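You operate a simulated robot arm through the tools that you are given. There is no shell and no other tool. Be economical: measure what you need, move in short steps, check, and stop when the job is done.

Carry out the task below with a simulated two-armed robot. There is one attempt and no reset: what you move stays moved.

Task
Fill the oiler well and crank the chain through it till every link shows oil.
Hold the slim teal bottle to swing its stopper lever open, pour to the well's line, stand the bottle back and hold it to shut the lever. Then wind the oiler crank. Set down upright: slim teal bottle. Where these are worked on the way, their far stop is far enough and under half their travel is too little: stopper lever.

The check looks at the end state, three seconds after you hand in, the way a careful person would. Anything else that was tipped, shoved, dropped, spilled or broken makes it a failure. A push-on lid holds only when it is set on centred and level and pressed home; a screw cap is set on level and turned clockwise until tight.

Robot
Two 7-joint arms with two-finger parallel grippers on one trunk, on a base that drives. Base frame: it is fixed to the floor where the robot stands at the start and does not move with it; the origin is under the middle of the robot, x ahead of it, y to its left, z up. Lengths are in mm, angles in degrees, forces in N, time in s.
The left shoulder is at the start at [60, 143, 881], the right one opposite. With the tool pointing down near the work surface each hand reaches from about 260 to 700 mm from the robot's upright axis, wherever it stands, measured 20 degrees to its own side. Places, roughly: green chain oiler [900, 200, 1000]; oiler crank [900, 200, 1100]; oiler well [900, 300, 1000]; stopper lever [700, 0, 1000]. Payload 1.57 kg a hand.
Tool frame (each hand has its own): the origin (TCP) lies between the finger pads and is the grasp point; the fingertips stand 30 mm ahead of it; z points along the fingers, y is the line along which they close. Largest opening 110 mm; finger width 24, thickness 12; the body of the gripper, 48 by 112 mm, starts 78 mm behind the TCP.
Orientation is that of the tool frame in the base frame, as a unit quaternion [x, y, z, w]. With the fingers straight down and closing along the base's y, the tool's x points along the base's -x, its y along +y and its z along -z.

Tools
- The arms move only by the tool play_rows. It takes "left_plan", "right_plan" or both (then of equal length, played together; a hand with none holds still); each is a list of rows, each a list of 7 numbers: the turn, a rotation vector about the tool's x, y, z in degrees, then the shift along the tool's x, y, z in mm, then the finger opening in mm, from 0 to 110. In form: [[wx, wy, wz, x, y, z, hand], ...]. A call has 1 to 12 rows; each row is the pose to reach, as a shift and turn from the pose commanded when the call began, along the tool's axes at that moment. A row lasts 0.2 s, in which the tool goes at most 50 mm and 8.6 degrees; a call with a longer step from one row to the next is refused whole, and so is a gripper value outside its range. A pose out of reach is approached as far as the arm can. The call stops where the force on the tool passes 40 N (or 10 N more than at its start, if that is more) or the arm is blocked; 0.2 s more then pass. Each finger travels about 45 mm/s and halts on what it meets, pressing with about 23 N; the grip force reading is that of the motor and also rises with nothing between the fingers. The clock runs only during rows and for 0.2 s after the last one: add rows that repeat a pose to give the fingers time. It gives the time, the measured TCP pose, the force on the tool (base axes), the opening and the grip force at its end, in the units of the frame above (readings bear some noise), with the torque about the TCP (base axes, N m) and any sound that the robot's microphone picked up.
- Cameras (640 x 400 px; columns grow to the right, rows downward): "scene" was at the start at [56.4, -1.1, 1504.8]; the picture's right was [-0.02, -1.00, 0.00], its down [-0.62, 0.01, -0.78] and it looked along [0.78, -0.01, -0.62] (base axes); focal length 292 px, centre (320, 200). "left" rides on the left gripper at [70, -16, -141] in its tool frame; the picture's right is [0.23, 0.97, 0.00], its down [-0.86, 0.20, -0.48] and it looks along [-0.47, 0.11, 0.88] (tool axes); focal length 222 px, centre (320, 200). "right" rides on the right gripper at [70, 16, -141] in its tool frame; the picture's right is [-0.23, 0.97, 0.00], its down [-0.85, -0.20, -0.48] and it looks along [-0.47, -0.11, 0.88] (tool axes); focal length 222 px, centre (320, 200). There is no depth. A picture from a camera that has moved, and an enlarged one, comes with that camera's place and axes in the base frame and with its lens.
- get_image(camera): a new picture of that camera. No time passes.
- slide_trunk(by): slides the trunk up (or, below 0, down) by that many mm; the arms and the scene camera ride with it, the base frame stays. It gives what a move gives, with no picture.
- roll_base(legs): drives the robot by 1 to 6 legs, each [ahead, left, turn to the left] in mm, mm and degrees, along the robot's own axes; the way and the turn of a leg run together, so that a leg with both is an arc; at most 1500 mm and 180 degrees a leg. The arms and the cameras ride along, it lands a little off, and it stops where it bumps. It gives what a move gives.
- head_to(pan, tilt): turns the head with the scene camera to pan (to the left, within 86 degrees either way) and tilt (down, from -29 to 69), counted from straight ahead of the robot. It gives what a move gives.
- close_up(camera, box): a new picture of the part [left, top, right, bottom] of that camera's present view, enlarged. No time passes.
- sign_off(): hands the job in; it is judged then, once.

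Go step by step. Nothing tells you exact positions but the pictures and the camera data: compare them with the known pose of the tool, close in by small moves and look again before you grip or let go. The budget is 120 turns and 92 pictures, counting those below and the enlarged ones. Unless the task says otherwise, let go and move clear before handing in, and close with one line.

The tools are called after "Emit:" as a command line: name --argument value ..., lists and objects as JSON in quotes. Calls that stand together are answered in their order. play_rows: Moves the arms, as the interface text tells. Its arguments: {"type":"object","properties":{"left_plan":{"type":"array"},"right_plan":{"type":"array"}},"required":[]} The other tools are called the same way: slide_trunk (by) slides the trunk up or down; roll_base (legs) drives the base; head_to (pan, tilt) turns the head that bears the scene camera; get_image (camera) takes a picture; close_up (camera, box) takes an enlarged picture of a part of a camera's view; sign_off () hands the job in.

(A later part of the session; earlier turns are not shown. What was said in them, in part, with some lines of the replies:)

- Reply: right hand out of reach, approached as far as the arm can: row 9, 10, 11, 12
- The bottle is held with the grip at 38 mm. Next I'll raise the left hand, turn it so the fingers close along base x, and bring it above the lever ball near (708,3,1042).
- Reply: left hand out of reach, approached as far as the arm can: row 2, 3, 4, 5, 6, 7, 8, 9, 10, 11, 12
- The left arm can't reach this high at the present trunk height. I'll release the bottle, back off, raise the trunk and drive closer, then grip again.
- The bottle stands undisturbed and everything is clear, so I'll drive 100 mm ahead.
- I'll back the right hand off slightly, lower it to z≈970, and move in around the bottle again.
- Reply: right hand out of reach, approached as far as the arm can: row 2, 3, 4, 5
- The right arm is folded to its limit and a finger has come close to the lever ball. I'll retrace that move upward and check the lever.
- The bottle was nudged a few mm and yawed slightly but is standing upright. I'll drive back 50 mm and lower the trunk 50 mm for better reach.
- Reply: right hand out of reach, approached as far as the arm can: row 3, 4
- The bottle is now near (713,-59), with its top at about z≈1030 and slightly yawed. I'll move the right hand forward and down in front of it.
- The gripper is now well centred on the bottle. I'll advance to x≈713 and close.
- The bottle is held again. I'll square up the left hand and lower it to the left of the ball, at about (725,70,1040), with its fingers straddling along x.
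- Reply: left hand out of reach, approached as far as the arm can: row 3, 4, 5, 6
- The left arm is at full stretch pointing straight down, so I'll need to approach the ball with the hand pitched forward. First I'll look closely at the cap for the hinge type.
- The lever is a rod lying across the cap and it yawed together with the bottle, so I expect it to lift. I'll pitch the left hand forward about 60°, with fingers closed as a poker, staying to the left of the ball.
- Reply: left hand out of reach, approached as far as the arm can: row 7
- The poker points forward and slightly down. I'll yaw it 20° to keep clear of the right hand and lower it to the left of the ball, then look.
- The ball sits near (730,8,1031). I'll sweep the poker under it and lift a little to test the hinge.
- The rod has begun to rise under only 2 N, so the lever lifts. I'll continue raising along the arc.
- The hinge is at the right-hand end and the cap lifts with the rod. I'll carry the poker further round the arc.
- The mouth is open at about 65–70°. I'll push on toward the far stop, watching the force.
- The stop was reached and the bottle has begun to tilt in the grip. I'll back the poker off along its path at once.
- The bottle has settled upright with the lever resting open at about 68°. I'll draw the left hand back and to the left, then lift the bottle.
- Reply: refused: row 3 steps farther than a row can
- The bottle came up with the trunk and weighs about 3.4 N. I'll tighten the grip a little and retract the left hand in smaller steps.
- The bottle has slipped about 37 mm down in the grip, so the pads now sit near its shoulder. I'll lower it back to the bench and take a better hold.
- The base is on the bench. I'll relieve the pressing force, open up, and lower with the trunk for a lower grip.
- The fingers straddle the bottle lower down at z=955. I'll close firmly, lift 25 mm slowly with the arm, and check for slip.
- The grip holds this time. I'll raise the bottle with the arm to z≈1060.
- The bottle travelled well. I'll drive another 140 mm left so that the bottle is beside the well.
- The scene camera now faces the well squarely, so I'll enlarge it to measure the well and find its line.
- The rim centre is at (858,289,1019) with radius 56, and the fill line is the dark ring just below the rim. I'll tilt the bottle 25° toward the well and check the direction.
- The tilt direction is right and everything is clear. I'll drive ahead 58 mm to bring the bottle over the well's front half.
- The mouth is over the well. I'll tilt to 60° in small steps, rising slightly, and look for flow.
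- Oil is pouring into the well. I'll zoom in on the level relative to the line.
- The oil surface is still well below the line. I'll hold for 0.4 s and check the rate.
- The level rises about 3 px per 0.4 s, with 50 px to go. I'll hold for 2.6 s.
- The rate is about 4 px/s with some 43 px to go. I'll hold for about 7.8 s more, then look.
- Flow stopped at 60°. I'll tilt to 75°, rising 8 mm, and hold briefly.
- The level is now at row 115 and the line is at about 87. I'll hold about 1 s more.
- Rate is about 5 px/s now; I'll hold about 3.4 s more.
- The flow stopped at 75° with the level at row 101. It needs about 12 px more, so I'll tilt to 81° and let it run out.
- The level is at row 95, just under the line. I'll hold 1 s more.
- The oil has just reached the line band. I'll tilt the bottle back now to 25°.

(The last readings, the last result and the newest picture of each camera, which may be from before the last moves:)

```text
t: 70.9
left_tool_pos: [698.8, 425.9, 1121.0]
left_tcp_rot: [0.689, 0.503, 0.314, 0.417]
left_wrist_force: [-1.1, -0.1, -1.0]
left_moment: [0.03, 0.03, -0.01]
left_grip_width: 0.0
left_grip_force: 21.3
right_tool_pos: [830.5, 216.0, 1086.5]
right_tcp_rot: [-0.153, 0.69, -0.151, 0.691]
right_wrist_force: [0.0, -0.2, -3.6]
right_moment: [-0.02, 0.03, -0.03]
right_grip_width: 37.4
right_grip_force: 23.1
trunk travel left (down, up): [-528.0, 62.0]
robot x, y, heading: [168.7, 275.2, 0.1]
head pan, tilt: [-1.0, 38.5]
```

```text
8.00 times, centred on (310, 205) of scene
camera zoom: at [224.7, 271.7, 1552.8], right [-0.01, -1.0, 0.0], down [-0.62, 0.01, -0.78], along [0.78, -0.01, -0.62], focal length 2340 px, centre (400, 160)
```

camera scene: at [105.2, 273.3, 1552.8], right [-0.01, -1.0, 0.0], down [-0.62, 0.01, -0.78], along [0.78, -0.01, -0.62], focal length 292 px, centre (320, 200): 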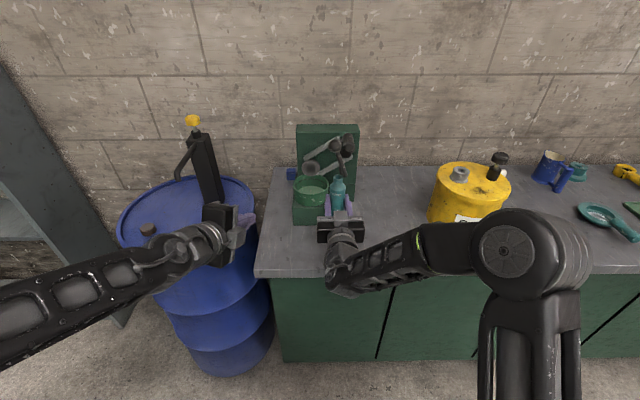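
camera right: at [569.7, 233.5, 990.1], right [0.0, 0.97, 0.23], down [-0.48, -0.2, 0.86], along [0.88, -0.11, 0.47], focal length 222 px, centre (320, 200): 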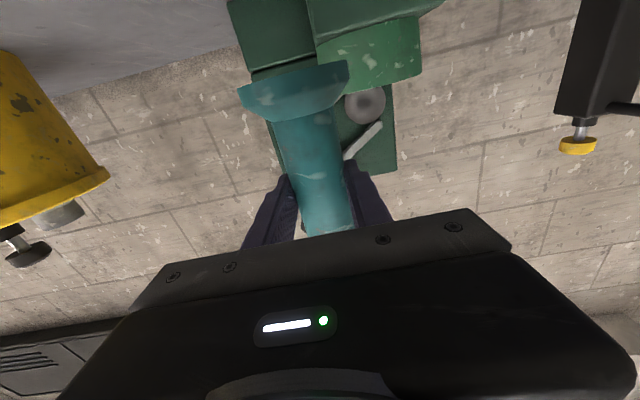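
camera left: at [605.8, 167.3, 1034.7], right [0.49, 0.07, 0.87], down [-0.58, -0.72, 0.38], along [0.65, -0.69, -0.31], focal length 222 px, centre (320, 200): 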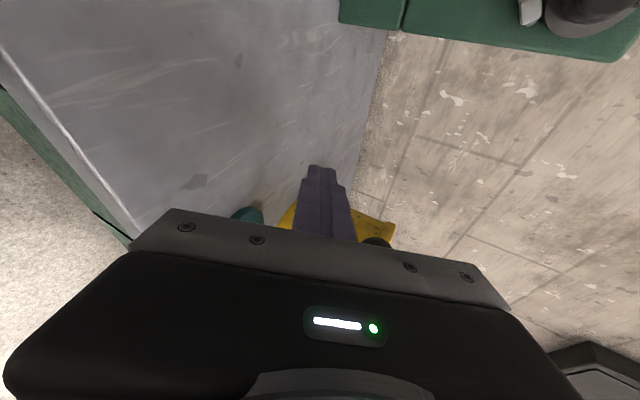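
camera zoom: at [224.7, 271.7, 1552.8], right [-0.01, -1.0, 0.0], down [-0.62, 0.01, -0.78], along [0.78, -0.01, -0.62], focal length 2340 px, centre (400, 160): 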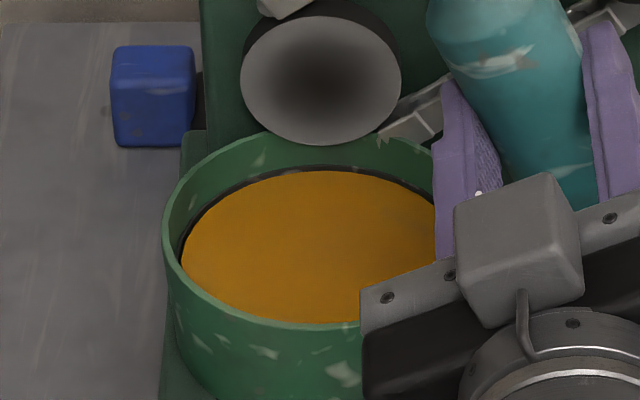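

The oil sits on the line. I'll drive back, then right, to the bottle's original place, and then make it upright.

Emit:
roll_base --legs '[[-120, 0, 0]]'

Emit:
play_rows --right_plan '[[0, 0, 5, 0, 0, 0, 10], [0, 0, 10, 0, 0, 0, 10], [0, 0, 15, 0, 0, 0, 10], [0, 0, 20, 0, 0, 0, 10], [0, 0, 25, 0, 0, 0, 10]]'

Emit:
roll_base --legs '[[0, -137, 0], [0, -137, 0]]'

Emit:
close_up --camera "scene" --box '[240, 110, 440, 260]'

```text
t: 72.1
left_tool_pos: [574.4, 426.2, 1121.0]
left_tcp_rot: [0.689, 0.502, 0.315, 0.417]
left_wrist_force: [-0.3, 0.1, 0.7]
left_moment: [0.0, 0.03, 0.0]
left_grip_width: 0.0
left_grip_force: 21.4
right_tool_pos: [707.2, 215.6, 1087.1]
right_tcp_rot: [-0.153, 0.69, -0.153, 0.691]
right_wrist_force: [-0.7, 0.0, -2.4]
right_moment: [-0.01, 0.03, 0.01]
right_grip_width: 37.3
right_grip_force: 23.1
trunk travel left (down, up): [-528.0, 62.0]
robot x, y, heading: [46.9, 267.8, -0.2]
head pan, tilt: [-1.0, 38.5]
```

```text
t: 73.3
left_tool_pos: [576.5, 426.1, 1121.2]
left_tcp_rot: [0.69, 0.502, 0.315, 0.416]
left_wrist_force: [0.2, 0.3, -0.7]
left_moment: [-0.03, 0.05, 0.0]
left_grip_width: 0.0
left_grip_force: 21.3
right_tool_pos: [708.7, 214.7, 1086.3]
right_tcp_rot: [0.001, 0.707, 0.001, 0.707]
right_wrist_force: [-0.3, 0.3, -3.2]
right_moment: [0.0, 0.01, 0.01]
right_grip_width: 37.2
right_grip_force: 22.7
trunk travel left (down, up): [-528.0, 62.0]
robot x, y, heading: [45.6, 272.9, -0.2]
head pan, tilt: [-1.0, 38.5]
```

```text
t: 75.6
left_tool_pos: [576.6, 150.5, 1120.2]
left_tcp_rot: [0.689, 0.503, 0.315, 0.417]
left_wrist_force: [0.0, -0.9, -0.2]
left_moment: [0.0, 0.03, 0.05]
left_grip_width: 0.1
left_grip_force: 20.9
right_tool_pos: [709.1, -59.2, 1086.3]
right_tcp_rot: [0.0, 0.708, 0.002, 0.707]
right_wrist_force: [-0.3, -0.3, -2.9]
right_moment: [0.03, 0.02, 0.04]
right_grip_width: 37.2
right_grip_force: 23.1
trunk travel left (down, up): [-528.0, 62.0]
robot x, y, heading: [48.1, -3.7, 0.0]
head pan, tilt: [-1.0, 38.5]
```

```text
2.67 times, centred on (340, 185) of scene
camera zoom: at [103.8, -5.1, 1552.8], right [-0.01, -1.0, 0.0], down [-0.62, 0.01, -0.78], along [0.78, -0.01, -0.62], focal length 780 px, centre (267, 240)
```

zoom: 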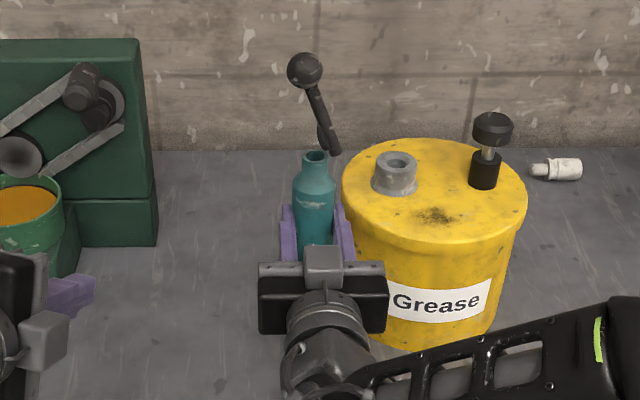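

The bottle is upright over its place. It was gripped at TCP z≈955 when standing, so I'll lower it by 130 mm.

Emit:
play_rows --right_plan '[[0, 0, 0, 14, 0, 0, 10], [0, 0, 0, 28, 0, 0, 10], [0, 0, 0, 42, 0, 0, 10], [0, 0, 0, 56, 0, 0, 10], [0, 0, 0, 70, 0, 0, 10], [0, 0, 0, 84, 0, 0, 10], [0, 0, 0, 97, 0, 0, 10], [0, 0, 0, 109, 0, 0, 10], [0, 0, 0, 118, 0, 0, 10], [0, 0, 0, 124, 0, 0, 10], [0, 0, 0, 128, 0, 0, 10], [0, 0, 0, 130.5, 0, 0, 10]]'

Emit:
get_image --camera "right"

Emit:
close_up --camera "scene" --box '[270, 150, 400, 250]'

```text
t: 78.2
left_tool_pos: [575.5, 152.3, 1120.5]
left_tcp_rot: [0.689, 0.504, 0.314, 0.416]
left_wrist_force: [0.6, -0.4, -0.1]
left_moment: [0.04, -0.01, -0.01]
left_grip_width: 0.1
left_grip_force: 21.6
right_tool_pos: [709.7, -57.3, 956.1]
right_tcp_rot: [0.0, 0.707, 0.001, 0.708]
right_wrist_force: [0.3, -1.2, -0.5]
right_moment: [0.13, -0.02, 0.0]
right_grip_width: 37.6
right_grip_force: 22.7
trunk travel left (down, up): [-528.0, 62.0]
robot x, y, heading: [45.9, -1.5, 0.3]
head pan, tilt: [-1.0, 38.5]
```

```text
30 pictures are left
camera right: at [568.5, -41.7, 886.6], right [0.0, 0.97, 0.23], down [-0.48, -0.2, 0.85], along [0.88, -0.11, 0.47], focal length 222 px, centre (320, 200)
```

right: 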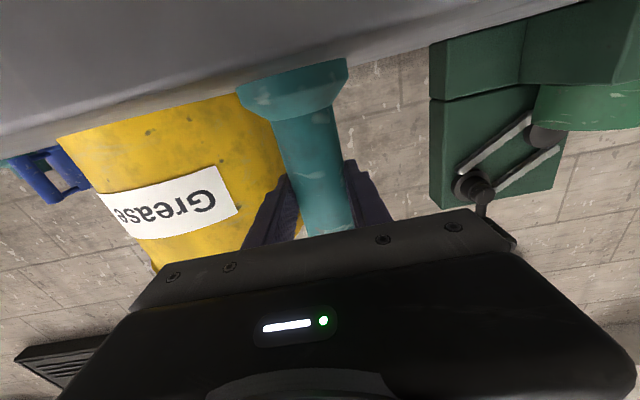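

```text
4.00 times, centred on (335, 200) of scene
camera zoom: at [103.5, -3.3, 1552.9], right [-0.01, -1.0, 0.0], down [-0.62, 0.01, -0.78], along [0.78, -0.01, -0.62], focal length 1170 px, centre (260, 200)
```

zoom: 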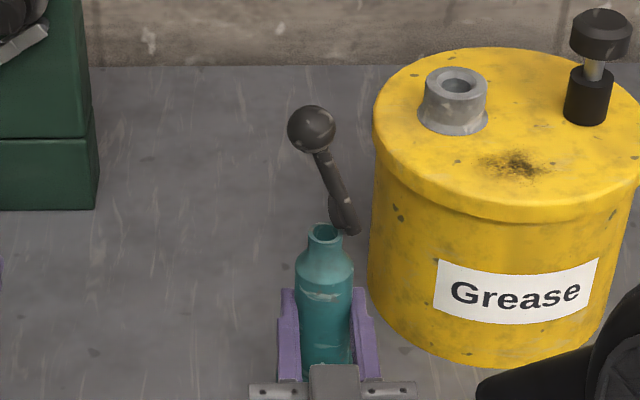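

The bottle is standing and still held. I'll bring the left poker back in short of the ball and to its right, then look.

Emit:
play_rows --left_plan '[[0, 0, 0, -33, 10.6, 21, 0], [0, 0, 0, -66, 21.3, 42, 0], [0, 0, 0, -99.5, 32, 62.6, 0], [0, 0, 0, -133, 42.6, 83.5, 0], [0, 0, 0, -166, 53.2, 104, 0], [0, 0, 0, -199, 63.9, 125.2, 0], [0, 0, 0, -199, 63.9, 125.2, 0]]'

Emit:
close_up --camera "scene" --box '[260, 130, 420, 250]'

Emit:
get_image --camera "left"

```text
t: 79.8
left_tool_pos: [652.3, -80.5, 1117.0]
left_tcp_rot: [0.689, 0.503, 0.314, 0.418]
left_wrist_force: [-0.4, 0.8, 0.5]
left_moment: [0.01, 0.04, -0.01]
left_grip_width: 0.0
left_grip_force: 20.7
right_tool_pos: [709.1, -58.1, 956.1]
right_tcp_rot: [0.0, 0.707, 0.0, 0.707]
right_wrist_force: [1.0, -0.5, 5.6]
right_moment: [0.18, -0.41, -0.04]
right_grip_width: 37.5
right_grip_force: 22.7
trunk travel left (down, up): [-528.0, 62.0]
robot x, y, heading: [45.4, -2.1, 0.2]
head pan, tilt: [-1.0, 38.5]
```

```text
3.33 times, centred on (340, 190) of scene
camera zoom: at [103.1, -3.2, 1552.8], right [-0.01, -1.0, 0.0], down [-0.62, 0.01, -0.78], along [0.78, -0.01, -0.62], focal length 975 px, centre (253, 233)
```

zoom: 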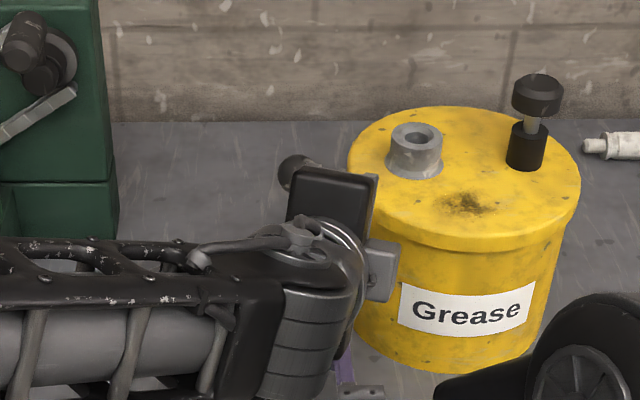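

```text
27 pictures are left
camera left: at [546.4, 26.0, 1166.8], right [0.49, 0.08, 0.87], down [-0.57, -0.72, 0.38], along [0.66, -0.69, -0.31], focal length 222 px, centre (320, 200)
```

left: 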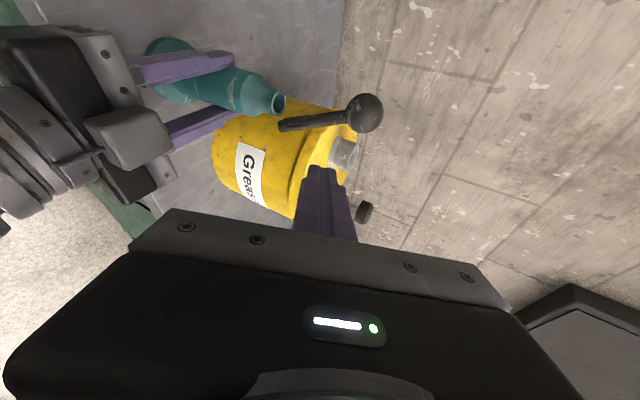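

The view is clear: the ball is at (722,-44,1116) and the poker has room on its right. I'll extend forward beside it and push it left along the arc to about mid-travel.

Emit:
play_rows --left_plan '[[0, 0, 0, 5.4, 7.9, 22, 0], [0, 0, 0, 10.8, 15.8, 44.5, 0], [0, 0, 0, 16.2, 23.7, 66.8, 0], [0, 0, 0, 27.2, 27.5, 61.4, 0], [0, 0, 0, 38.2, 28.2, 58.5, 0], [0, 0, 0, 45, 26.4, 56.8, 0], [0, 0, 0, 52, 22.6, 55.7, 0], [0, 0, 0, 59, 19, 56, 0], [0, 0, 0, 65, 14.9, 56.6, 0]]'

Emit:
get_image --camera "left"

```text
t: 81.8
left_tool_pos: [725.1, -34.2, 1106.9]
left_tcp_rot: [0.689, 0.503, 0.314, 0.417]
left_wrist_force: [0.1, -0.9, 0.2]
left_moment: [-0.01, -0.01, -0.01]
left_grip_width: 0.1
left_grip_force: 21.3
right_tool_pos: [708.1, -57.8, 955.5]
right_tcp_rot: [-0.001, 0.707, 0.001, 0.707]
right_wrist_force: [0.9, 0.0, 7.5]
right_moment: [0.01, -0.16, -0.05]
right_grip_width: 37.5
right_grip_force: 23.2
trunk travel left (down, up): [-528.0, 62.0]
robot x, y, heading: [47.7, -1.8, 0.6]
head pan, tilt: [-1.0, 38.5]
```

```text
26 pictures are left
camera left: at [619.5, 71.1, 1156.6], right [0.49, 0.07, 0.87], down [-0.57, -0.72, 0.38], along [0.66, -0.69, -0.31], focal length 222 px, centre (320, 200)
```

left: 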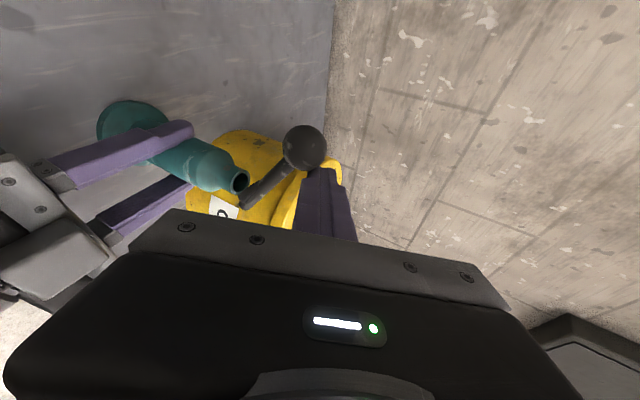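

The lever is following. I'll continue down the arc almost to closed.

Emit:
play_rows --left_plan '[[0, 0, 0, 5.8, -5, 1.9, 0], [0, 0, 0, 11.5, -10.6, 3.7, 0], [0, 0, 0, 16.6, -16, 5.3, 0], [0, 0, 0, 21.6, -21.5, 6.9, 0], [0, 0, 0, 26, -27, 9.3, 0], [0, 0, 0, 30.2, -32.7, 11.7, 0], [0, 0, 0, 33.3, -39, 14.4, 0]]'

Emit:
get_image --camera "left"

```text
t: 83.4
left_tool_pos: [731.4, -1.7, 1068.1]
left_tcp_rot: [0.688, 0.501, 0.316, 0.419]
left_wrist_force: [-0.1, -2.2, 12.1]
left_moment: [0.0, -0.22, 0.02]
left_grip_width: 0.0
left_grip_force: 21.3
right_tool_pos: [709.3, -58.9, 956.9]
right_tcp_rot: [-0.002, 0.707, 0.001, 0.707]
right_wrist_force: [6.5, 1.4, 4.5]
right_moment: [-0.22, -0.32, -0.16]
right_grip_width: 37.3
right_grip_force: 22.8
trunk travel left (down, up): [-528.0, 62.0]
robot x, y, heading: [45.3, -8.0, 0.3]
head pan, tilt: [-1.0, 38.5]
```

```text
25 pictures are left
camera left: at [624.6, 104.6, 1117.6], right [0.48, 0.08, 0.87], down [-0.58, -0.72, 0.38], along [0.66, -0.69, -0.3], focal length 222 px, centre (320, 200)
```

left: 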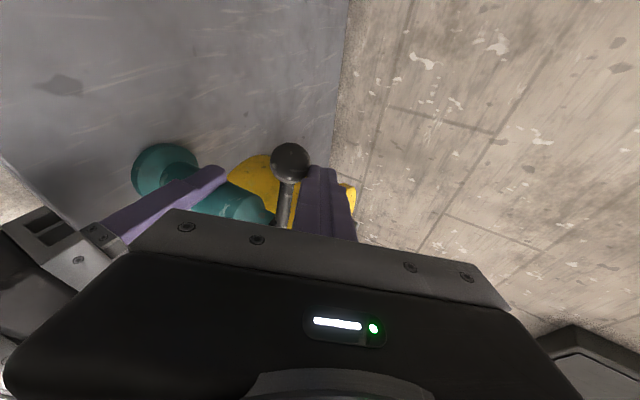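

There's 12 N resistance, so the lever seems shut. I'll raise the poker off and check.

Emit:
play_rows --left_plan '[[0, 0, 0, 0, 18, -9, 0], [0, 0, 0, 20, 25, -30, 0], [0, 0, 0, 60, 20, -50, 0], [0, 0, 0, 100, 10, -70, 0], [0, 0, 0, 130, 0, -100, 0], [0, 0, 0, 150, -10, -130, 0]]'

Emit:
close_up --camera "scene" --box '[280, 170, 400, 250]'

```text
t: 84.8
left_tool_pos: [658.8, 169.5, 1123.3]
left_tcp_rot: [0.691, 0.499, 0.314, 0.419]
left_wrist_force: [0.4, 11.9, -3.1]
left_moment: [-0.62, -0.3, -0.98]
left_grip_width: 0.0
left_grip_force: 21.3
right_tool_pos: [707.5, -60.2, 955.3]
right_tcp_rot: [-0.001, 0.707, 0.001, 0.707]
right_wrist_force: [-3.1, 0.5, 6.7]
right_moment: [-0.19, 0.25, 0.03]
right_grip_width: 37.4
right_grip_force: 23.3
trunk travel left (down, up): [-528.0, 62.0]
robot x, y, heading: [46.5, -3.5, 0.3]
head pan, tilt: [-1.0, 38.5]
```

```text
5.00 times, centred on (340, 210) of scene
camera zoom: at [102.3, -6.6, 1552.8], right [-0.01, -1.0, 0.0], down [-0.62, 0.01, -0.78], along [0.78, -0.01, -0.62], focal length 1462 px, centre (220, 150)
```

zoom: 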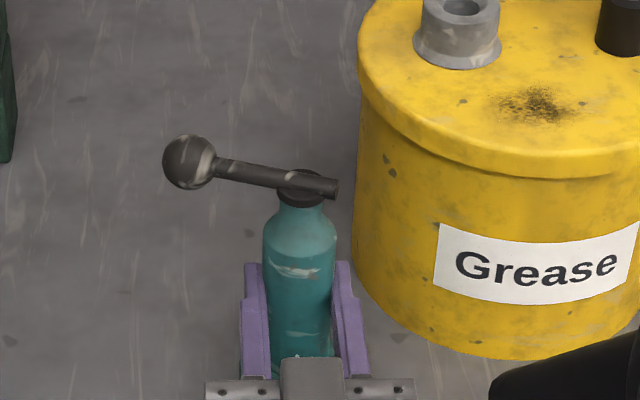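

I'll check that the left hand is free and look closely at the cap seating.

Emit:
play_rows --left_plan '[[0, 0, 0, 0, 0, -5, 0]]'

Emit:
close_up --camera "scene" --box '[305, 192, 355, 224]'

Emit:
get_image --camera "scene"

```text
t: 85.2
left_tool_pos: [655.7, 178.6, 1121.0]
left_tcp_rot: [0.69, 0.503, 0.314, 0.416]
left_wrist_force: [-0.2, 0.3, 1.2]
left_moment: [0.01, -0.04, 0.03]
left_grip_width: 0.0
left_grip_force: 21.4
right_tool_pos: [709.3, -58.0, 955.3]
right_tcp_rot: [-0.001, 0.707, 0.001, 0.707]
right_wrist_force: [-3.0, -1.3, 5.1]
right_moment: [0.12, 0.08, 0.09]
right_grip_width: 37.4
right_grip_force: 23.2
trunk travel left (down, up): [-528.0, 62.0]
robot x, y, heading: [47.9, 0.3, 0.4]
head pan, tilt: [-1.0, 38.5]
```

```text
12.50 times, centred on (330, 208) of scene
camera zoom: at [102.9, -3.4, 1552.8], right [-0.01, -1.0, 0.0], down [-0.62, 0.01, -0.78], along [0.78, -0.01, -0.62], focal length 3656 px, centre (195, 100)
```

zoom: 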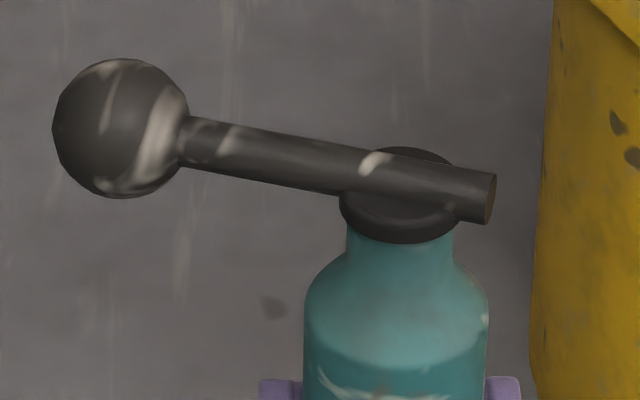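

```text
22 pictures are left
camera scene: at [102.9, -3.4, 1552.8], right [-0.01, -1.0, 0.0], down [-0.62, 0.01, -0.78], along [0.78, -0.01, -0.62], focal length 292 px, centre (320, 200)
```

scene: 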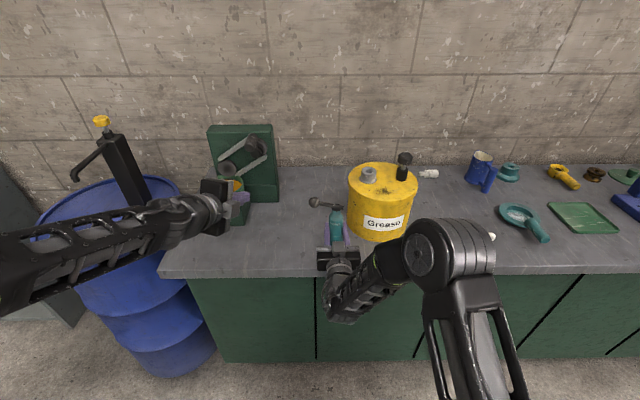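

The cap is seated flush and the left hand is free. I'll release the bottle and back the right hand off.

Emit:
play_rows --right_plan '[[0, 0, 0, -0.5, 0, 0, 42], [0, 0, 0, -0.5, 0, 0, 52], [0, 0, 0, -0.5, 0, 0, 62], [0, 0, 0, -0.5, 0, 0, 74], [0, 0, 0, -0.5, 0, 0, 74], [0, 0, 0, -0.5, 0, -30, 74], [0, 0, 0, -0.5, 0, -65, 74], [0, 0, 0, -0.5, 0, -100, 74], [0, 0, 0, -0.5, 0, -130, 74]]'

Emit:
close_up --camera "scene" --box '[280, 170, 400, 270]'

```text
t: 87.2
left_tool_pos: [655.7, 179.0, 1121.6]
left_tcp_rot: [0.688, 0.503, 0.315, 0.417]
left_wrist_force: [0.3, 0.0, 0.0]
left_moment: [0.0, 0.07, 0.02]
left_grip_width: 0.0
left_grip_force: 21.3
right_tool_pos: [605.1, -45.6, 988.2]
right_tcp_rot: [-0.002, 0.714, -0.002, 0.7]
right_wrist_force: [-0.3, 0.1, 0.2]
right_moment: [0.0, 0.0, -0.03]
right_grip_width: 74.0
right_grip_force: 0.1
right hand out of reach, approached as far as the arm can: row 7, 8, 9
trunk travel left (down, up): [-528.0, 62.0]
robot x, y, heading: [47.1, -5.4, 0.1]
head pan, tilt: [-1.0, 38.5]
```

```text
4.00 times, centred on (340, 220) of scene
camera zoom: at [102.9, -3.4, 1552.8], right [-0.01, -1.0, 0.0], down [-0.62, 0.01, -0.78], along [0.78, -0.01, -0.62], focal length 1170 px, centre (240, 120)
```

zoom: 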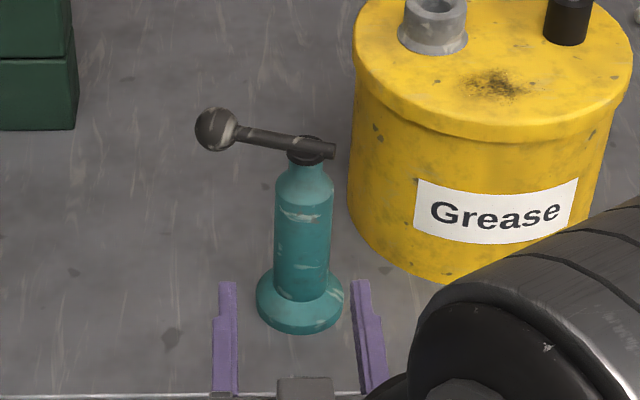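

The bottle stands upright and shut. Now for the crank: I'll drive left 130 and ahead 80 with both hands clear, and raise the trunk.

Emit:
roll_base --legs '[[0, 130, 0], [80, 0, 0]]'

Emit:
slide_trunk --by 62

Emit:
get_image --camera "scene"

Emit:
get_image --camera "left"

```text
t: 89.1
left_tool_pos: [736.4, 309.6, 1121.3]
left_tcp_rot: [0.688, 0.504, 0.314, 0.417]
left_wrist_force: [0.9, -0.2, -1.4]
left_moment: [0.0, 0.02, -0.01]
left_grip_width: 0.0
left_grip_force: 21.1
right_tool_pos: [686.2, 84.6, 987.1]
right_tcp_rot: [-0.001, 0.714, -0.003, 0.7]
right_wrist_force: [-0.2, 0.7, 1.1]
right_moment: [-0.01, 0.0, -0.01]
right_grip_width: 74.0
right_grip_force: 0.0
trunk travel left (down, up): [-528.0, 62.0]
robot x, y, heading: [126.4, 129.7, 0.3]
head pan, tilt: [-1.0, 38.5]
```

```text
t: 90.1
left_tool_pos: [734.3, 310.5, 1182.7]
left_tcp_rot: [0.689, 0.503, 0.313, 0.417]
left_wrist_force: [-0.2, -0.2, 0.3]
left_moment: [0.0, 0.01, 0.0]
left_grip_width: 0.1
left_grip_force: 20.9
right_tool_pos: [684.3, 85.2, 1049.6]
right_tcp_rot: [-0.002, 0.714, -0.002, 0.7]
right_wrist_force: [0.2, 0.2, -0.2]
right_moment: [0.04, 0.03, 0.03]
right_grip_width: 74.1
right_grip_force: 0.0
trunk travel left (down, up): [-590.0, 0.0]
robot x, y, heading: [127.8, 127.3, 0.1]
head pan, tilt: [-1.0, 38.5]
```

```text
20 pictures are left
camera scene: at [182.0, 128.2, 1614.8], right [-0.01, -1.0, 0.0], down [-0.62, 0.01, -0.78], along [0.78, -0.01, -0.62], focal length 292 px, centre (320, 200)
```

scene: 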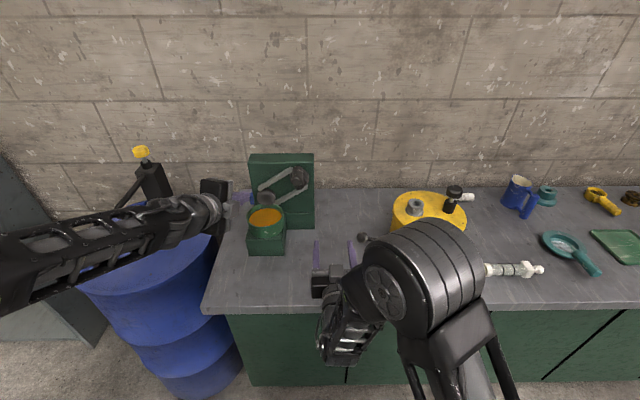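

```text
19 pictures are left
camera left: at [628.8, 416.0, 1233.1], right [0.49, 0.07, 0.87], down [-0.57, -0.72, 0.38], along [0.66, -0.69, -0.31], focal length 222 px, centre (320, 200)
```

left: 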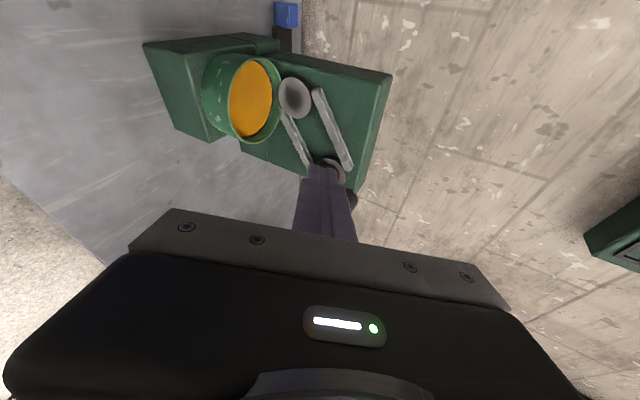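

I'll turn the left hand level, pointing straight at the crank handle with its fingers closing vertically, and stage it at x≈770.

Emit:
play_rows --left_plan '[[-5.3, 3.4, -1, -22, 4, 14, 0], [-10.6, 6.8, -1.9, -45, 7, 28, 20], [-16, 10.1, -2.9, -67, 11, 43, 40], [-21.3, 13.5, -3.8, -90, 14, 57, 60], [-26.6, 16.9, -4.8, -111.8, 17.8, 71.4, 70], [-26.6, 16.9, -4.8, -111.8, 17.8, 71.4, 70], [-26.6, 16.9, -4.8, -111.8, 17.8, 71.4, 70]]'

Emit:
get_image --camera "left"

Emit:
close_up --camera "scene" --box '[230, 130, 350, 230]'

```text
t: 91.7
left_tool_pos: [769.8, 181.0, 1165.8]
left_tcp_rot: [0.5, 0.501, 0.501, 0.499]
left_wrist_force: [-0.3, -0.5, 0.4]
left_moment: [0.0, 0.01, -0.02]
left_grip_width: 70.1
left_grip_force: 0.1
right_tool_pos: [684.6, 84.7, 1050.9]
right_tcp_rot: [-0.002, 0.714, -0.002, 0.7]
right_wrist_force: [0.9, -0.6, -0.2]
right_moment: [0.01, 0.0, 0.01]
right_grip_width: 74.1
right_grip_force: 0.0
trunk travel left (down, up): [-590.0, 0.0]
robot x, y, heading: [127.8, 127.4, 0.2]
head pan, tilt: [-1.0, 38.5]
```

```text
18 pictures are left
camera left: at [629.0, 251.4, 1148.9], right [0.0, 0.23, 0.97], down [-0.48, -0.86, 0.2], along [0.88, -0.46, 0.11], focal length 222 px, centre (320, 200)
```

left: 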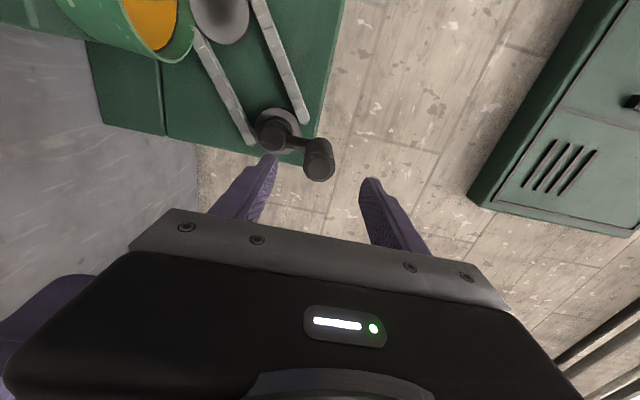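

```text
4.00 times, centred on (290, 180) of scene
camera zoom: at [182.2, 127.7, 1614.8], right [-0.01, -1.0, 0.0], down [-0.62, 0.01, -0.78], along [0.78, -0.01, -0.62], focal length 1170 px, centre (440, 280)
```

zoom: 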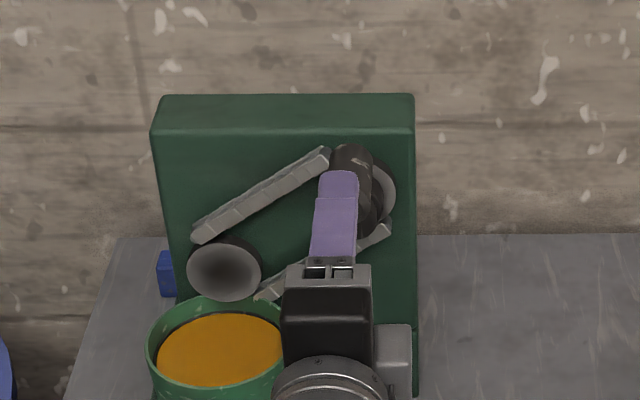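

The open fingers are aligned with the handle axis at (182,1165). I'll tuck the right hand away, advance the left hand over the handle, and close.

Emit:
play_rows --left_plan '[[0, 0, 0, 0, 0, 15, 70], [0, 0, 0, 0, 0, 30, 70], [0, 0, 0, 0, 0, 45, 70], [0, 0, 0, 0, 0, 58, 70], [0, 0, 0, 0, 0, 68, 70], [0, 0, 0, 0, 0, 68, 55], [0, 0, 0, 0, 0, 68, 40], [0, 0, 0, 0, 0, 68, 25], [0, 0, 0, 0, 0, 68, 15], [0, 0, 0, 0, 0, 68, 15]]' --right_plan '[[0, 0, 0, 0, -7, 0, 60], [0, 0, 0, 0, -14, 0, 45], [0, 0, 0, 0, -21, 0, 30], [0, 0, 0, 0, -28, 0, 15], [0, 0, 0, 0, -35, 0, 0], [0, 0, 0, 0, -35, 0, 0], [0, 0, 0, 0, -35, 0, 0], [0, 0, 0, 0, -35, 0, 0], [0, 0, 0, 0, -35, 0, 0], [0, 0, 0, 0, -35, 0, 0]]'

Emit:
get_image --camera "left"

```text
t: 93.9
left_tool_pos: [838.5, 182.3, 1164.7]
left_tcp_rot: [0.5, 0.501, 0.501, 0.499]
left_wrist_force: [2.9, 0.2, -0.9]
left_moment: [0.04, -0.71, -0.01]
left_grip_width: 30.5
left_grip_force: 35.2
right_tool_pos: [690.0, 50.9, 1055.7]
right_tcp_rot: [-0.003, 0.716, -0.003, 0.698]
right_wrist_force: [-0.2, 0.0, 0.3]
right_moment: [-0.01, 0.0, 0.01]
right_grip_width: 0.0
right_grip_force: 21.0
right hand out of reach, approached as far as the arm can: row 4, 5, 6, 7, 8, 9, 10
trunk travel left (down, up): [-590.0, 0.0]
robot x, y, heading: [124.9, 128.1, 0.3]
head pan, tilt: [-1.0, 38.5]
```

```text
16 pictures are left
camera left: at [697.4, 251.9, 1148.1], right [0.0, 0.23, 0.97], down [-0.48, -0.86, 0.2], along [0.88, -0.46, 0.11], focal length 222 px, centre (320, 200)
```

left: 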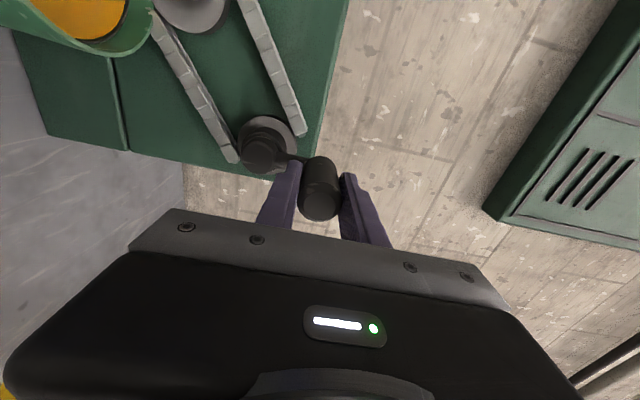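

The handle is gripped, with the crank axis at about (y 188, z 1111) and radius 54. I'll turn it 60° clockwise as seen from here and check the forces.

Emit:
play_rows --left_plan '[[0, 0, 0, -9.2, -1.8, 0, 15], [0, 0, 0, -18, -5.2, 0, 15], [0, 0, 0, -26.1, -10, 0, 15], [0, 0, 0, -33.2, -16.2, 0, 15], [0, 0, 0, -39.1, -23.5, 0, 15], [0, 0, 0, -43.7, -31.7, 0, 15]]'

Emit:
get_image --camera "left"

```text
t: 95.3
left_tool_pos: [839.9, 132.2, 1133.6]
left_tcp_rot: [0.503, 0.498, 0.499, 0.5]
left_wrist_force: [6.8, -23.6, 9.4]
left_moment: [0.0, -0.86, 0.59]
left_grip_width: 30.6
left_grip_force: 39.2
right_tool_pos: [688.8, 48.1, 1054.8]
right_tcp_rot: [-0.001, 0.716, -0.003, 0.698]
right_wrist_force: [0.1, -0.6, -0.2]
right_moment: [-0.01, 0.01, 0.01]
right_grip_width: 0.2
right_grip_force: 21.3
trunk travel left (down, up): [-590.0, 0.0]
robot x, y, heading: [125.3, 127.6, 0.2]
head pan, tilt: [-1.0, 38.5]
```

```text
15 pictures are left
camera left: at [697.8, 203.4, 1116.4], right [0.0, 0.22, 0.97], down [-0.48, -0.85, 0.2], along [0.88, -0.47, 0.11], focal length 222 px, centre (320, 200)
```

left: 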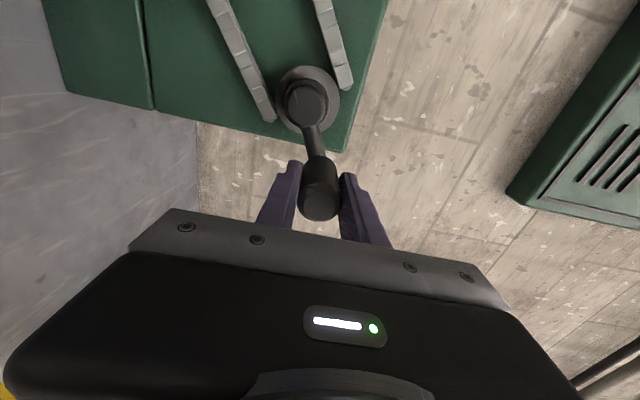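

The force is purely outward, which puts the real axis near (180,1107) with radius 58. I'll continue on the corrected circle.

Emit:
play_rows --left_plan '[[0, 0, 0, -13.1, -6.2, 0, 15], [0, 0, 0, -16.6, -26, 0, 15], [0, 0, 0, -13.1, -45.8, 0, 15], [0, 0, 0, -3, -63.3, 0, 15], [0, 0, 0, 12.4, -76.2, 0, 15], [0, 0, 0, 31.3, -83.1, 0, 15]]'

Emit:
close_up --camera "scene" --box '[230, 130, 350, 230]'

```text
t: 96.0
left_tool_pos: [839.1, 127.5, 1107.9]
left_tcp_rot: [0.496, 0.504, 0.502, 0.498]
left_wrist_force: [-8.0, 4.3, -2.1]
left_moment: [0.02, -0.57, -0.63]
left_grip_width: 30.1
left_grip_force: 39.6
right_tool_pos: [685.5, 50.0, 1048.6]
right_tcp_rot: [-0.006, 0.723, -0.009, 0.691]
right_wrist_force: [0.2, -0.7, -2.9]
right_moment: [-0.14, -0.25, 0.0]
right_grip_width: 0.0
right_grip_force: 21.2
trunk travel left (down, up): [-590.0, 0.0]
robot x, y, heading: [126.8, 131.4, 0.2]
head pan, tilt: [-1.0, 38.5]
stopped in row 3 (right hand): the force on the tool passed its limit (the readings are from after the stop); the commanded pose is now the measured one
```

```text
4.00 times, centred on (290, 180) of scene
camera zoom: at [180.3, 129.3, 1614.7], right [-0.01, -1.0, 0.0], down [-0.62, 0.01, -0.78], along [0.78, -0.01, -0.62], focal length 1170 px, centre (440, 280)
```

zoom: 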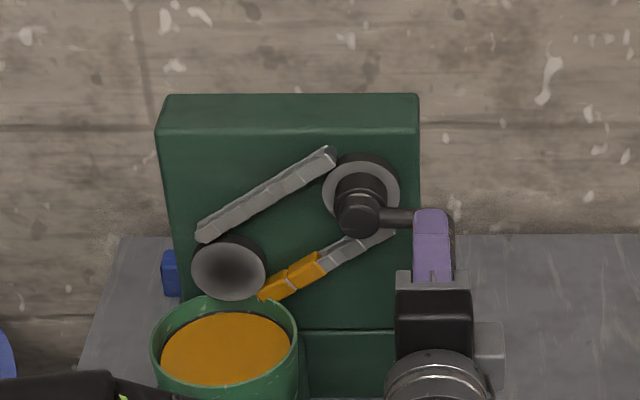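

The links turn oily, so the direction is right. The left hand touched the right one, so I'll move the right hand up and away to the right.

Emit:
play_rows --right_plan '[[0, 0, 0, -2, -8, 0, 0], [0, 0, 0, -8, -15, 0, 0], [0, 0, 0, -28, -17, 0, 0], [0, 0, 0, -50, -18, 0, 0], [0, 0, 0, -66, -20, 0, 0], [0, 0, 0, -70, -50, 0, 0], [0, 0, 0, -70, -85, 0, 0], [0, 0, 0, -70, -120, 0, 0], [0, 0, 0, -70, -155, 0, 0], [0, 0, 0, -70, -170, 0, 0]]'

Emit:
get_image --camera "scene"

```text
t: 98.2
left_tool_pos: [838.8, 127.0, 1107.6]
left_tcp_rot: [0.495, 0.504, 0.501, 0.499]
left_wrist_force: [-10.6, 5.0, -1.3]
left_moment: [0.0, 0.84, 0.16]
left_grip_width: 30.4
left_grip_force: 40.3
right_tool_pos: [688.8, 1.5, 1119.4]
right_tcp_rot: [-0.005, 0.723, -0.01, 0.691]
right_wrist_force: [-0.9, -0.5, -0.1]
right_moment: [-0.01, 0.03, 0.03]
right_grip_width: 0.0
right_grip_force: 21.5
right hand out of reach, approached as far as the arm can: row 7, 8, 9, 10
trunk travel left (down, up): [-590.0, 0.0]
robot x, y, heading: [124.7, 130.8, 0.0]
head pan, tilt: [-1.0, 38.5]
```

```text
13 pictures are left
camera scene: at [180.1, 129.5, 1614.9], right [-0.01, -1.0, 0.0], down [-0.62, 0.01, -0.78], along [0.78, -0.01, -0.62], focal length 292 px, centre (320, 200)
```

scene: 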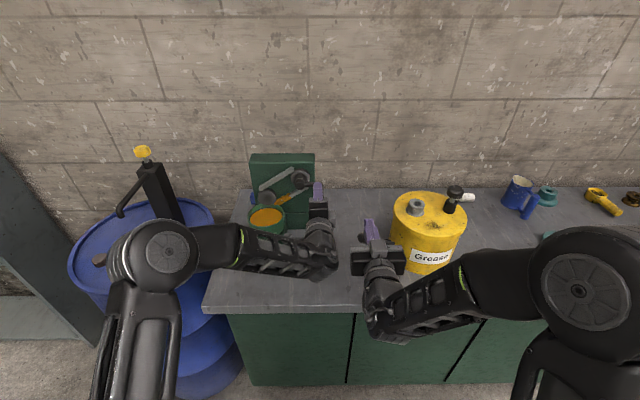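

The right hand is clear. I'll continue cranking through the bottom and up the left side.

Emit:
play_rows --left_plan '[[0, 0, 0, -1.2, -10.1, 0, 15], [0, 0, 0, 5.5, -28.4, 0, 15], [0, 0, 0, 18, -43.3, 0, 15], [0, 0, 0, 34.8, -53, 0, 15], [0, 0, 0, 54, -56.4, 0, 15], [0, 0, 0, 73.2, -53, 0, 15], [0, 0, 0, 90, -43.3, 0, 15], [0, 0, 0, 102.5, -28.4, 0, 15], [0, 0, 0, 109.1, -10.1, 0, 15]]'

Emit:
close_up --camera "scene" --box '[230, 130, 350, 230]'

```text
t: 100.2
left_tool_pos: [838.9, 235.6, 1095.7]
left_tcp_rot: [0.496, 0.505, 0.502, 0.497]
left_wrist_force: [2.3, -2.8, -1.7]
left_moment: [-0.03, -0.89, -0.37]
left_grip_width: 30.2
left_grip_force: 39.5
right_tool_pos: [691.8, 0.9, 1120.1]
right_tcp_rot: [-0.006, 0.723, -0.009, 0.691]
right_wrist_force: [-0.8, 0.1, 0.2]
right_moment: [-0.03, 0.04, -0.01]
right_grip_width: 0.0
right_grip_force: 21.3
trunk travel left (down, up): [-590.0, 0.0]
robot x, y, heading: [126.5, 125.3, 0.3]
head pan, tilt: [-1.0, 38.5]
```

```text
4.00 times, centred on (290, 180) of scene
camera zoom: at [182.3, 128.1, 1614.7], right [-0.01, -1.0, 0.0], down [-0.62, 0.01, -0.78], along [0.78, -0.01, -0.62], focal length 1170 px, centre (440, 280)
```

zoom: 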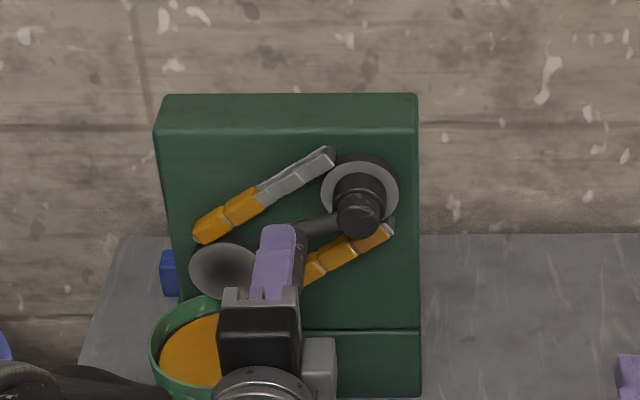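

Forces are low and the links are going gold. I'll do another 240°.

Emit:
play_rows --left_plan '[[0, 0, 0, 0, 19.4, 0, 15], [0, 0, 0, -6.6, 37.7, 0, 15], [0, 0, 0, -19.1, 52.6, 0, 15], [0, 0, 0, -35.9, 62.3, 0, 15], [0, 0, 0, -55.1, 65.7, 0, 15], [0, 0, 0, -74.3, 62.3, 0, 15], [0, 0, 0, -91.1, 52.6, 0, 15], [0, 0, 0, -103.6, 37.7, 0, 15], [0, 0, 0, -110.3, 19.4, 0, 15], [0, 0, 0, -110.3, 0, 0, 15], [0, 0, 0, -103.6, -18.3, 0, 15], [0, 0, 0, -91.1, -33.2, 0, 15]]'

Emit:
close_up --camera "scene" --box '[230, 130, 350, 230]'

```text
t: 102.8
left_tool_pos: [838.1, 146.5, 1069.3]
left_tcp_rot: [0.491, 0.503, 0.504, 0.501]
left_wrist_force: [-12.7, 14.1, 16.5]
left_moment: [-0.06, 1.15, 0.17]
left_grip_width: 30.4
left_grip_force: 39.4
right_tool_pos: [687.5, 3.8, 1121.5]
right_tcp_rot: [-0.006, 0.722, -0.009, 0.692]
right_wrist_force: [-0.4, 0.1, 0.2]
right_moment: [0.0, -0.01, 0.0]
right_grip_width: 0.1
right_grip_force: 21.4
trunk travel left (down, up): [-590.0, 0.0]
robot x, y, heading: [124.6, 133.0, 0.4]
head pan, tilt: [-1.0, 38.5]
```

```text
4.00 times, centred on (290, 180) of scene
camera zoom: at [177.7, 131.1, 1615.3], right [-0.01, -1.0, 0.0], down [-0.62, 0.01, -0.78], along [0.78, -0.01, -0.62], focal length 1170 px, centre (440, 280)
```

zoom: 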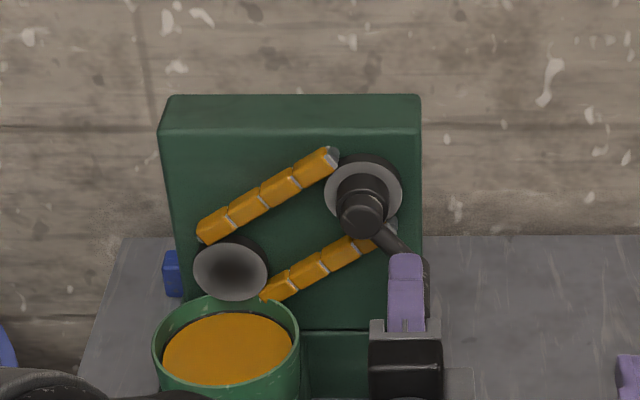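

Nearly every link is gold, but some links on the wheel are hidden. I'll turn about 240° more.

Emit:
play_rows --left_plan '[[0, 0, 0, 17.7, -7.8, 0, 15], [0, 0, 0, 36.5, -11.1, 0, 15], [0, 0, 0, 55.3, -7.8, 0, 15], [0, 0, 0, 71.9, 1.8, 0, 15], [0, 0, 0, 84.1, 16.4, 0, 15], [0, 0, 0, 90.7, 34.4, 0, 15], [0, 0, 0, 90.7, 53.4, 0, 15], [0, 0, 0, 84.1, 71.4, 0, 15], [0, 0, 0, 71.9, 86, 0, 15], [0, 0, 0, 55.3, 95.6, 0, 15], [0, 0, 0, 36.5, 98.9, 0, 15], [0, 0, 0, 17.7, 95.6, 0, 15]]'

Emit:
close_up --camera "scene" --box '[240, 140, 330, 210]'

```text
t: 105.4
left_tool_pos: [838.1, 176.6, 1164.7]
left_tcp_rot: [0.487, 0.507, 0.508, 0.498]
left_wrist_force: [1.9, 31.9, 25.1]
left_moment: [0.1, 1.64, 0.44]
left_grip_width: 29.0
left_grip_force: 37.8
right_tool_pos: [689.3, 6.8, 1123.0]
right_tcp_rot: [-0.009, 0.722, -0.009, 0.692]
right_wrist_force: [0.5, -0.6, 0.0]
right_moment: [-0.02, 0.0, -0.03]
right_grip_width: 0.0
right_grip_force: 21.4
trunk travel left (down, up): [-590.0, 0.0]
robot x, y, heading: [123.8, 129.5, 0.6]
head pan, tilt: [-1.0, 38.5]
```

```text
5.71 times, centred on (285, 175) of scene
camera zoom: at [178.5, 134.7, 1615.3], right [-0.01, -1.0, 0.0], down [-0.62, 0.0, -0.78], along [0.78, -0.01, -0.62], focal length 1671 px, centre (520, 343)
```

zoom: 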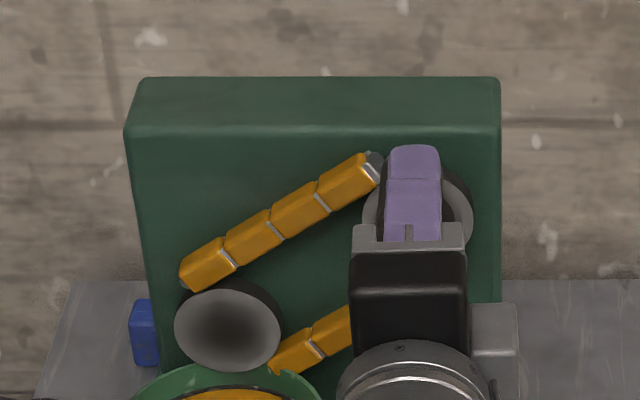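

All visible links are gold and the crank has met resistance after two full turns. I'll release the handle and back straight off.

Emit:
play_rows --left_plan '[[0, 0, 0, 10, 0, 0, 15], [0, 0, 0, 13, 0, 0, 30], [0, 0, 0, 13, 0, 0, 45], [0, 0, 0, 13, 0, 0, 58], [0, 0, 0, 13, 0, 0, 65], [0, 0, 0, 13, 0, -25, 65], [0, 0, 0, 13, 0, -55, 65], [0, 0, 0, 13, 0, -85, 65], [0, 0, 0, 13, 0, -115, 65]]'

Emit:
get_image --camera "left"

Emit:
get_image --camera "scene"

```text
t: 107.4
left_tool_pos: [723.4, 176.1, 1158.3]
left_tcp_rot: [0.496, 0.504, 0.501, 0.498]
left_wrist_force: [-1.6, -0.3, -0.3]
left_moment: [0.02, 0.0, -0.04]
left_grip_width: 65.2
left_grip_force: 0.0
right_tool_pos: [689.7, 1.8, 1120.6]
right_tcp_rot: [-0.006, 0.722, -0.009, 0.692]
right_wrist_force: [-0.2, -0.5, -0.5]
right_moment: [0.0, 0.0, -0.01]
right_grip_width: 0.0
right_grip_force: 21.0
trunk travel left (down, up): [-590.0, 0.0]
robot x, y, heading: [125.2, 127.9, 0.1]
head pan, tilt: [-1.0, 38.5]
```

```text
9 pictures are left
camera left: at [580.6, 244.0, 1141.3], right [0.0, 0.23, 0.97], down [-0.47, -0.86, 0.2], along [0.88, -0.45, 0.11], focal length 222 px, centre (320, 200)
```

left: 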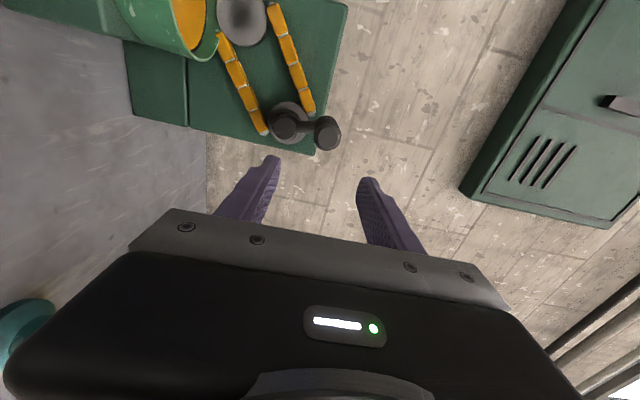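

```text
8 pictures are left
camera scene: at [181.0, 128.6, 1614.8], right [-0.01, -1.0, 0.0], down [-0.62, 0.01, -0.78], along [0.78, -0.01, -0.62], focal length 292 px, centre (320, 200)
```

scene: 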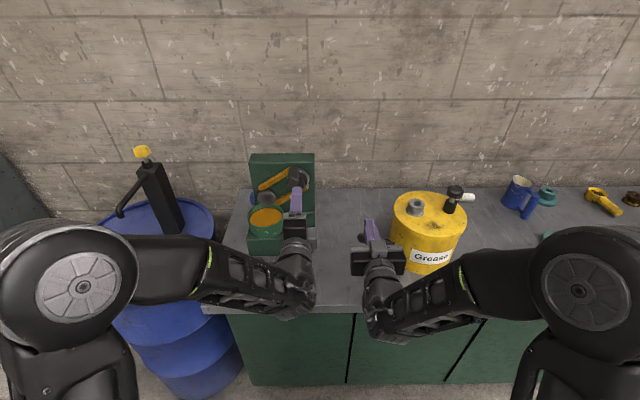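

The hands are clear of everything. I'll back the base off and inspect the bottle, well and chain.

Emit:
roll_base --legs '[[-200, 0, 0]]'

Emit:
close_up --camera "scene" --box '[260, 110, 330, 200]'

Emit:
close_up --camera "scene" --box '[300, 120, 460, 240]'

```text
t: 109.0
left_tool_pos: [522.5, 176.1, 1159.9]
left_tcp_rot: [0.494, 0.505, 0.503, 0.498]
left_wrist_force: [-0.6, 0.1, 0.0]
left_moment: [0.02, 0.0, 0.02]
left_grip_width: 65.0
left_grip_force: 0.0
right_tool_pos: [490.7, 1.7, 1120.5]
right_tcp_rot: [-0.007, 0.723, -0.008, 0.691]
right_wrist_force: [-0.4, 0.2, 0.1]
right_moment: [-0.01, 0.0, -0.02]
right_grip_width: 0.0
right_grip_force: 20.8
trunk travel left (down, up): [-590.0, 0.0]
robot x, y, heading: [-75.1, 129.4, 0.2]
head pan, tilt: [-1.0, 38.5]
```

```text
4.44 times, centred on (295, 155) of scene
camera zoom: at [-19.5, 127.4, 1614.9], right [-0.01, -1.0, 0.0], down [-0.62, 0.01, -0.78], along [0.78, -0.01, -0.62], focal length 1300 px, centre (431, 400)
```

zoom: 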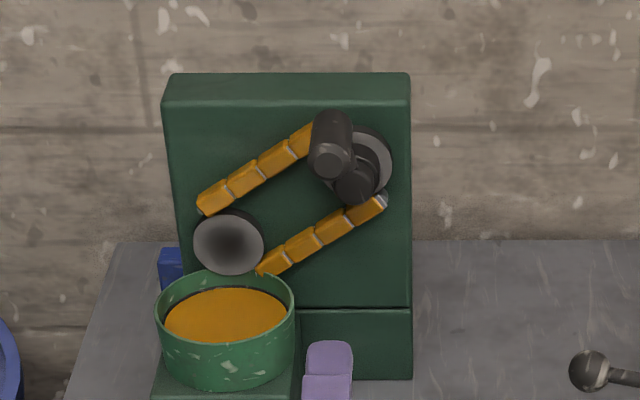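

```text
3.33 times, centred on (380, 180) of scene
camera zoom: at [-19.5, 127.4, 1614.9], right [-0.01, -1.0, 0.0], down [-0.62, 0.01, -0.78], along [0.78, -0.01, -0.62], focal length 975 px, centre (120, 267)
```

zoom: 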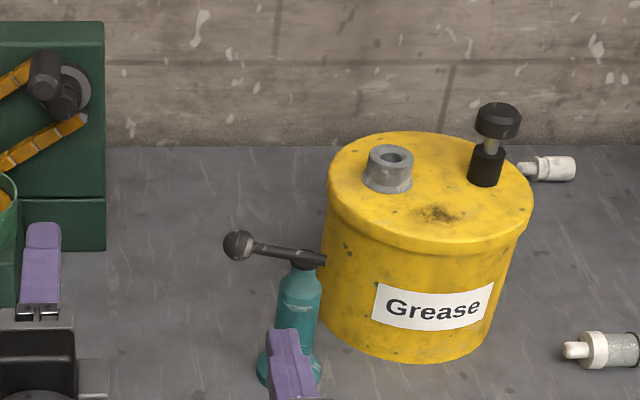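

The bottle is upright and shut, the well is full to its line, and the chain looks gold. I'll check the grey tip at the lower run's end.

Emit:
close_up --camera "scene" --box '[300, 130, 328, 160]'

Emit:
close_up --camera "scene" --box '[272, 130, 305, 180]'

```text
13.33 times, centred on (314, 145) of scene
camera zoom: at [-19.5, 127.4, 1614.9], right [-0.01, -1.0, 0.0], down [-0.62, 0.01, -0.78], along [0.78, -0.01, -0.62], focal length 3899 px, centre (400, 933)
```

zoom: 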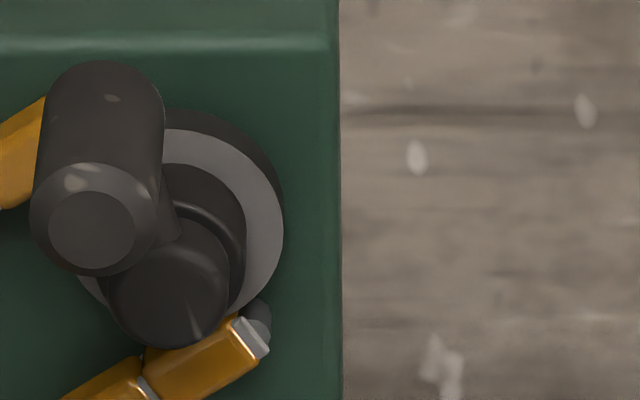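

```text
8.00 times, centred on (288, 155) of scene
camera zoom: at [-19.5, 127.4, 1614.9], right [-0.01, -1.0, 0.0], down [-0.62, 0.01, -0.78], along [0.78, -0.01, -0.62], focal length 2340 px, centre (572, 560)
```

zoom: 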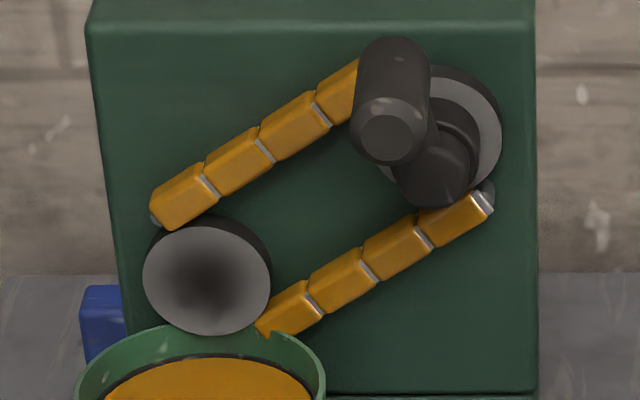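

All eight links show oil; the grey bits are only the joints between them. The well is at its line, the bottle is upright and shut, and both hands are clear, so I'll hand in.

Emit:
sign_off

```text
The job is handed in.
```

The oiler well is filled to its line and all eight chain links show oil. The teal bottle is back upright near its starting spot with its lever shut.
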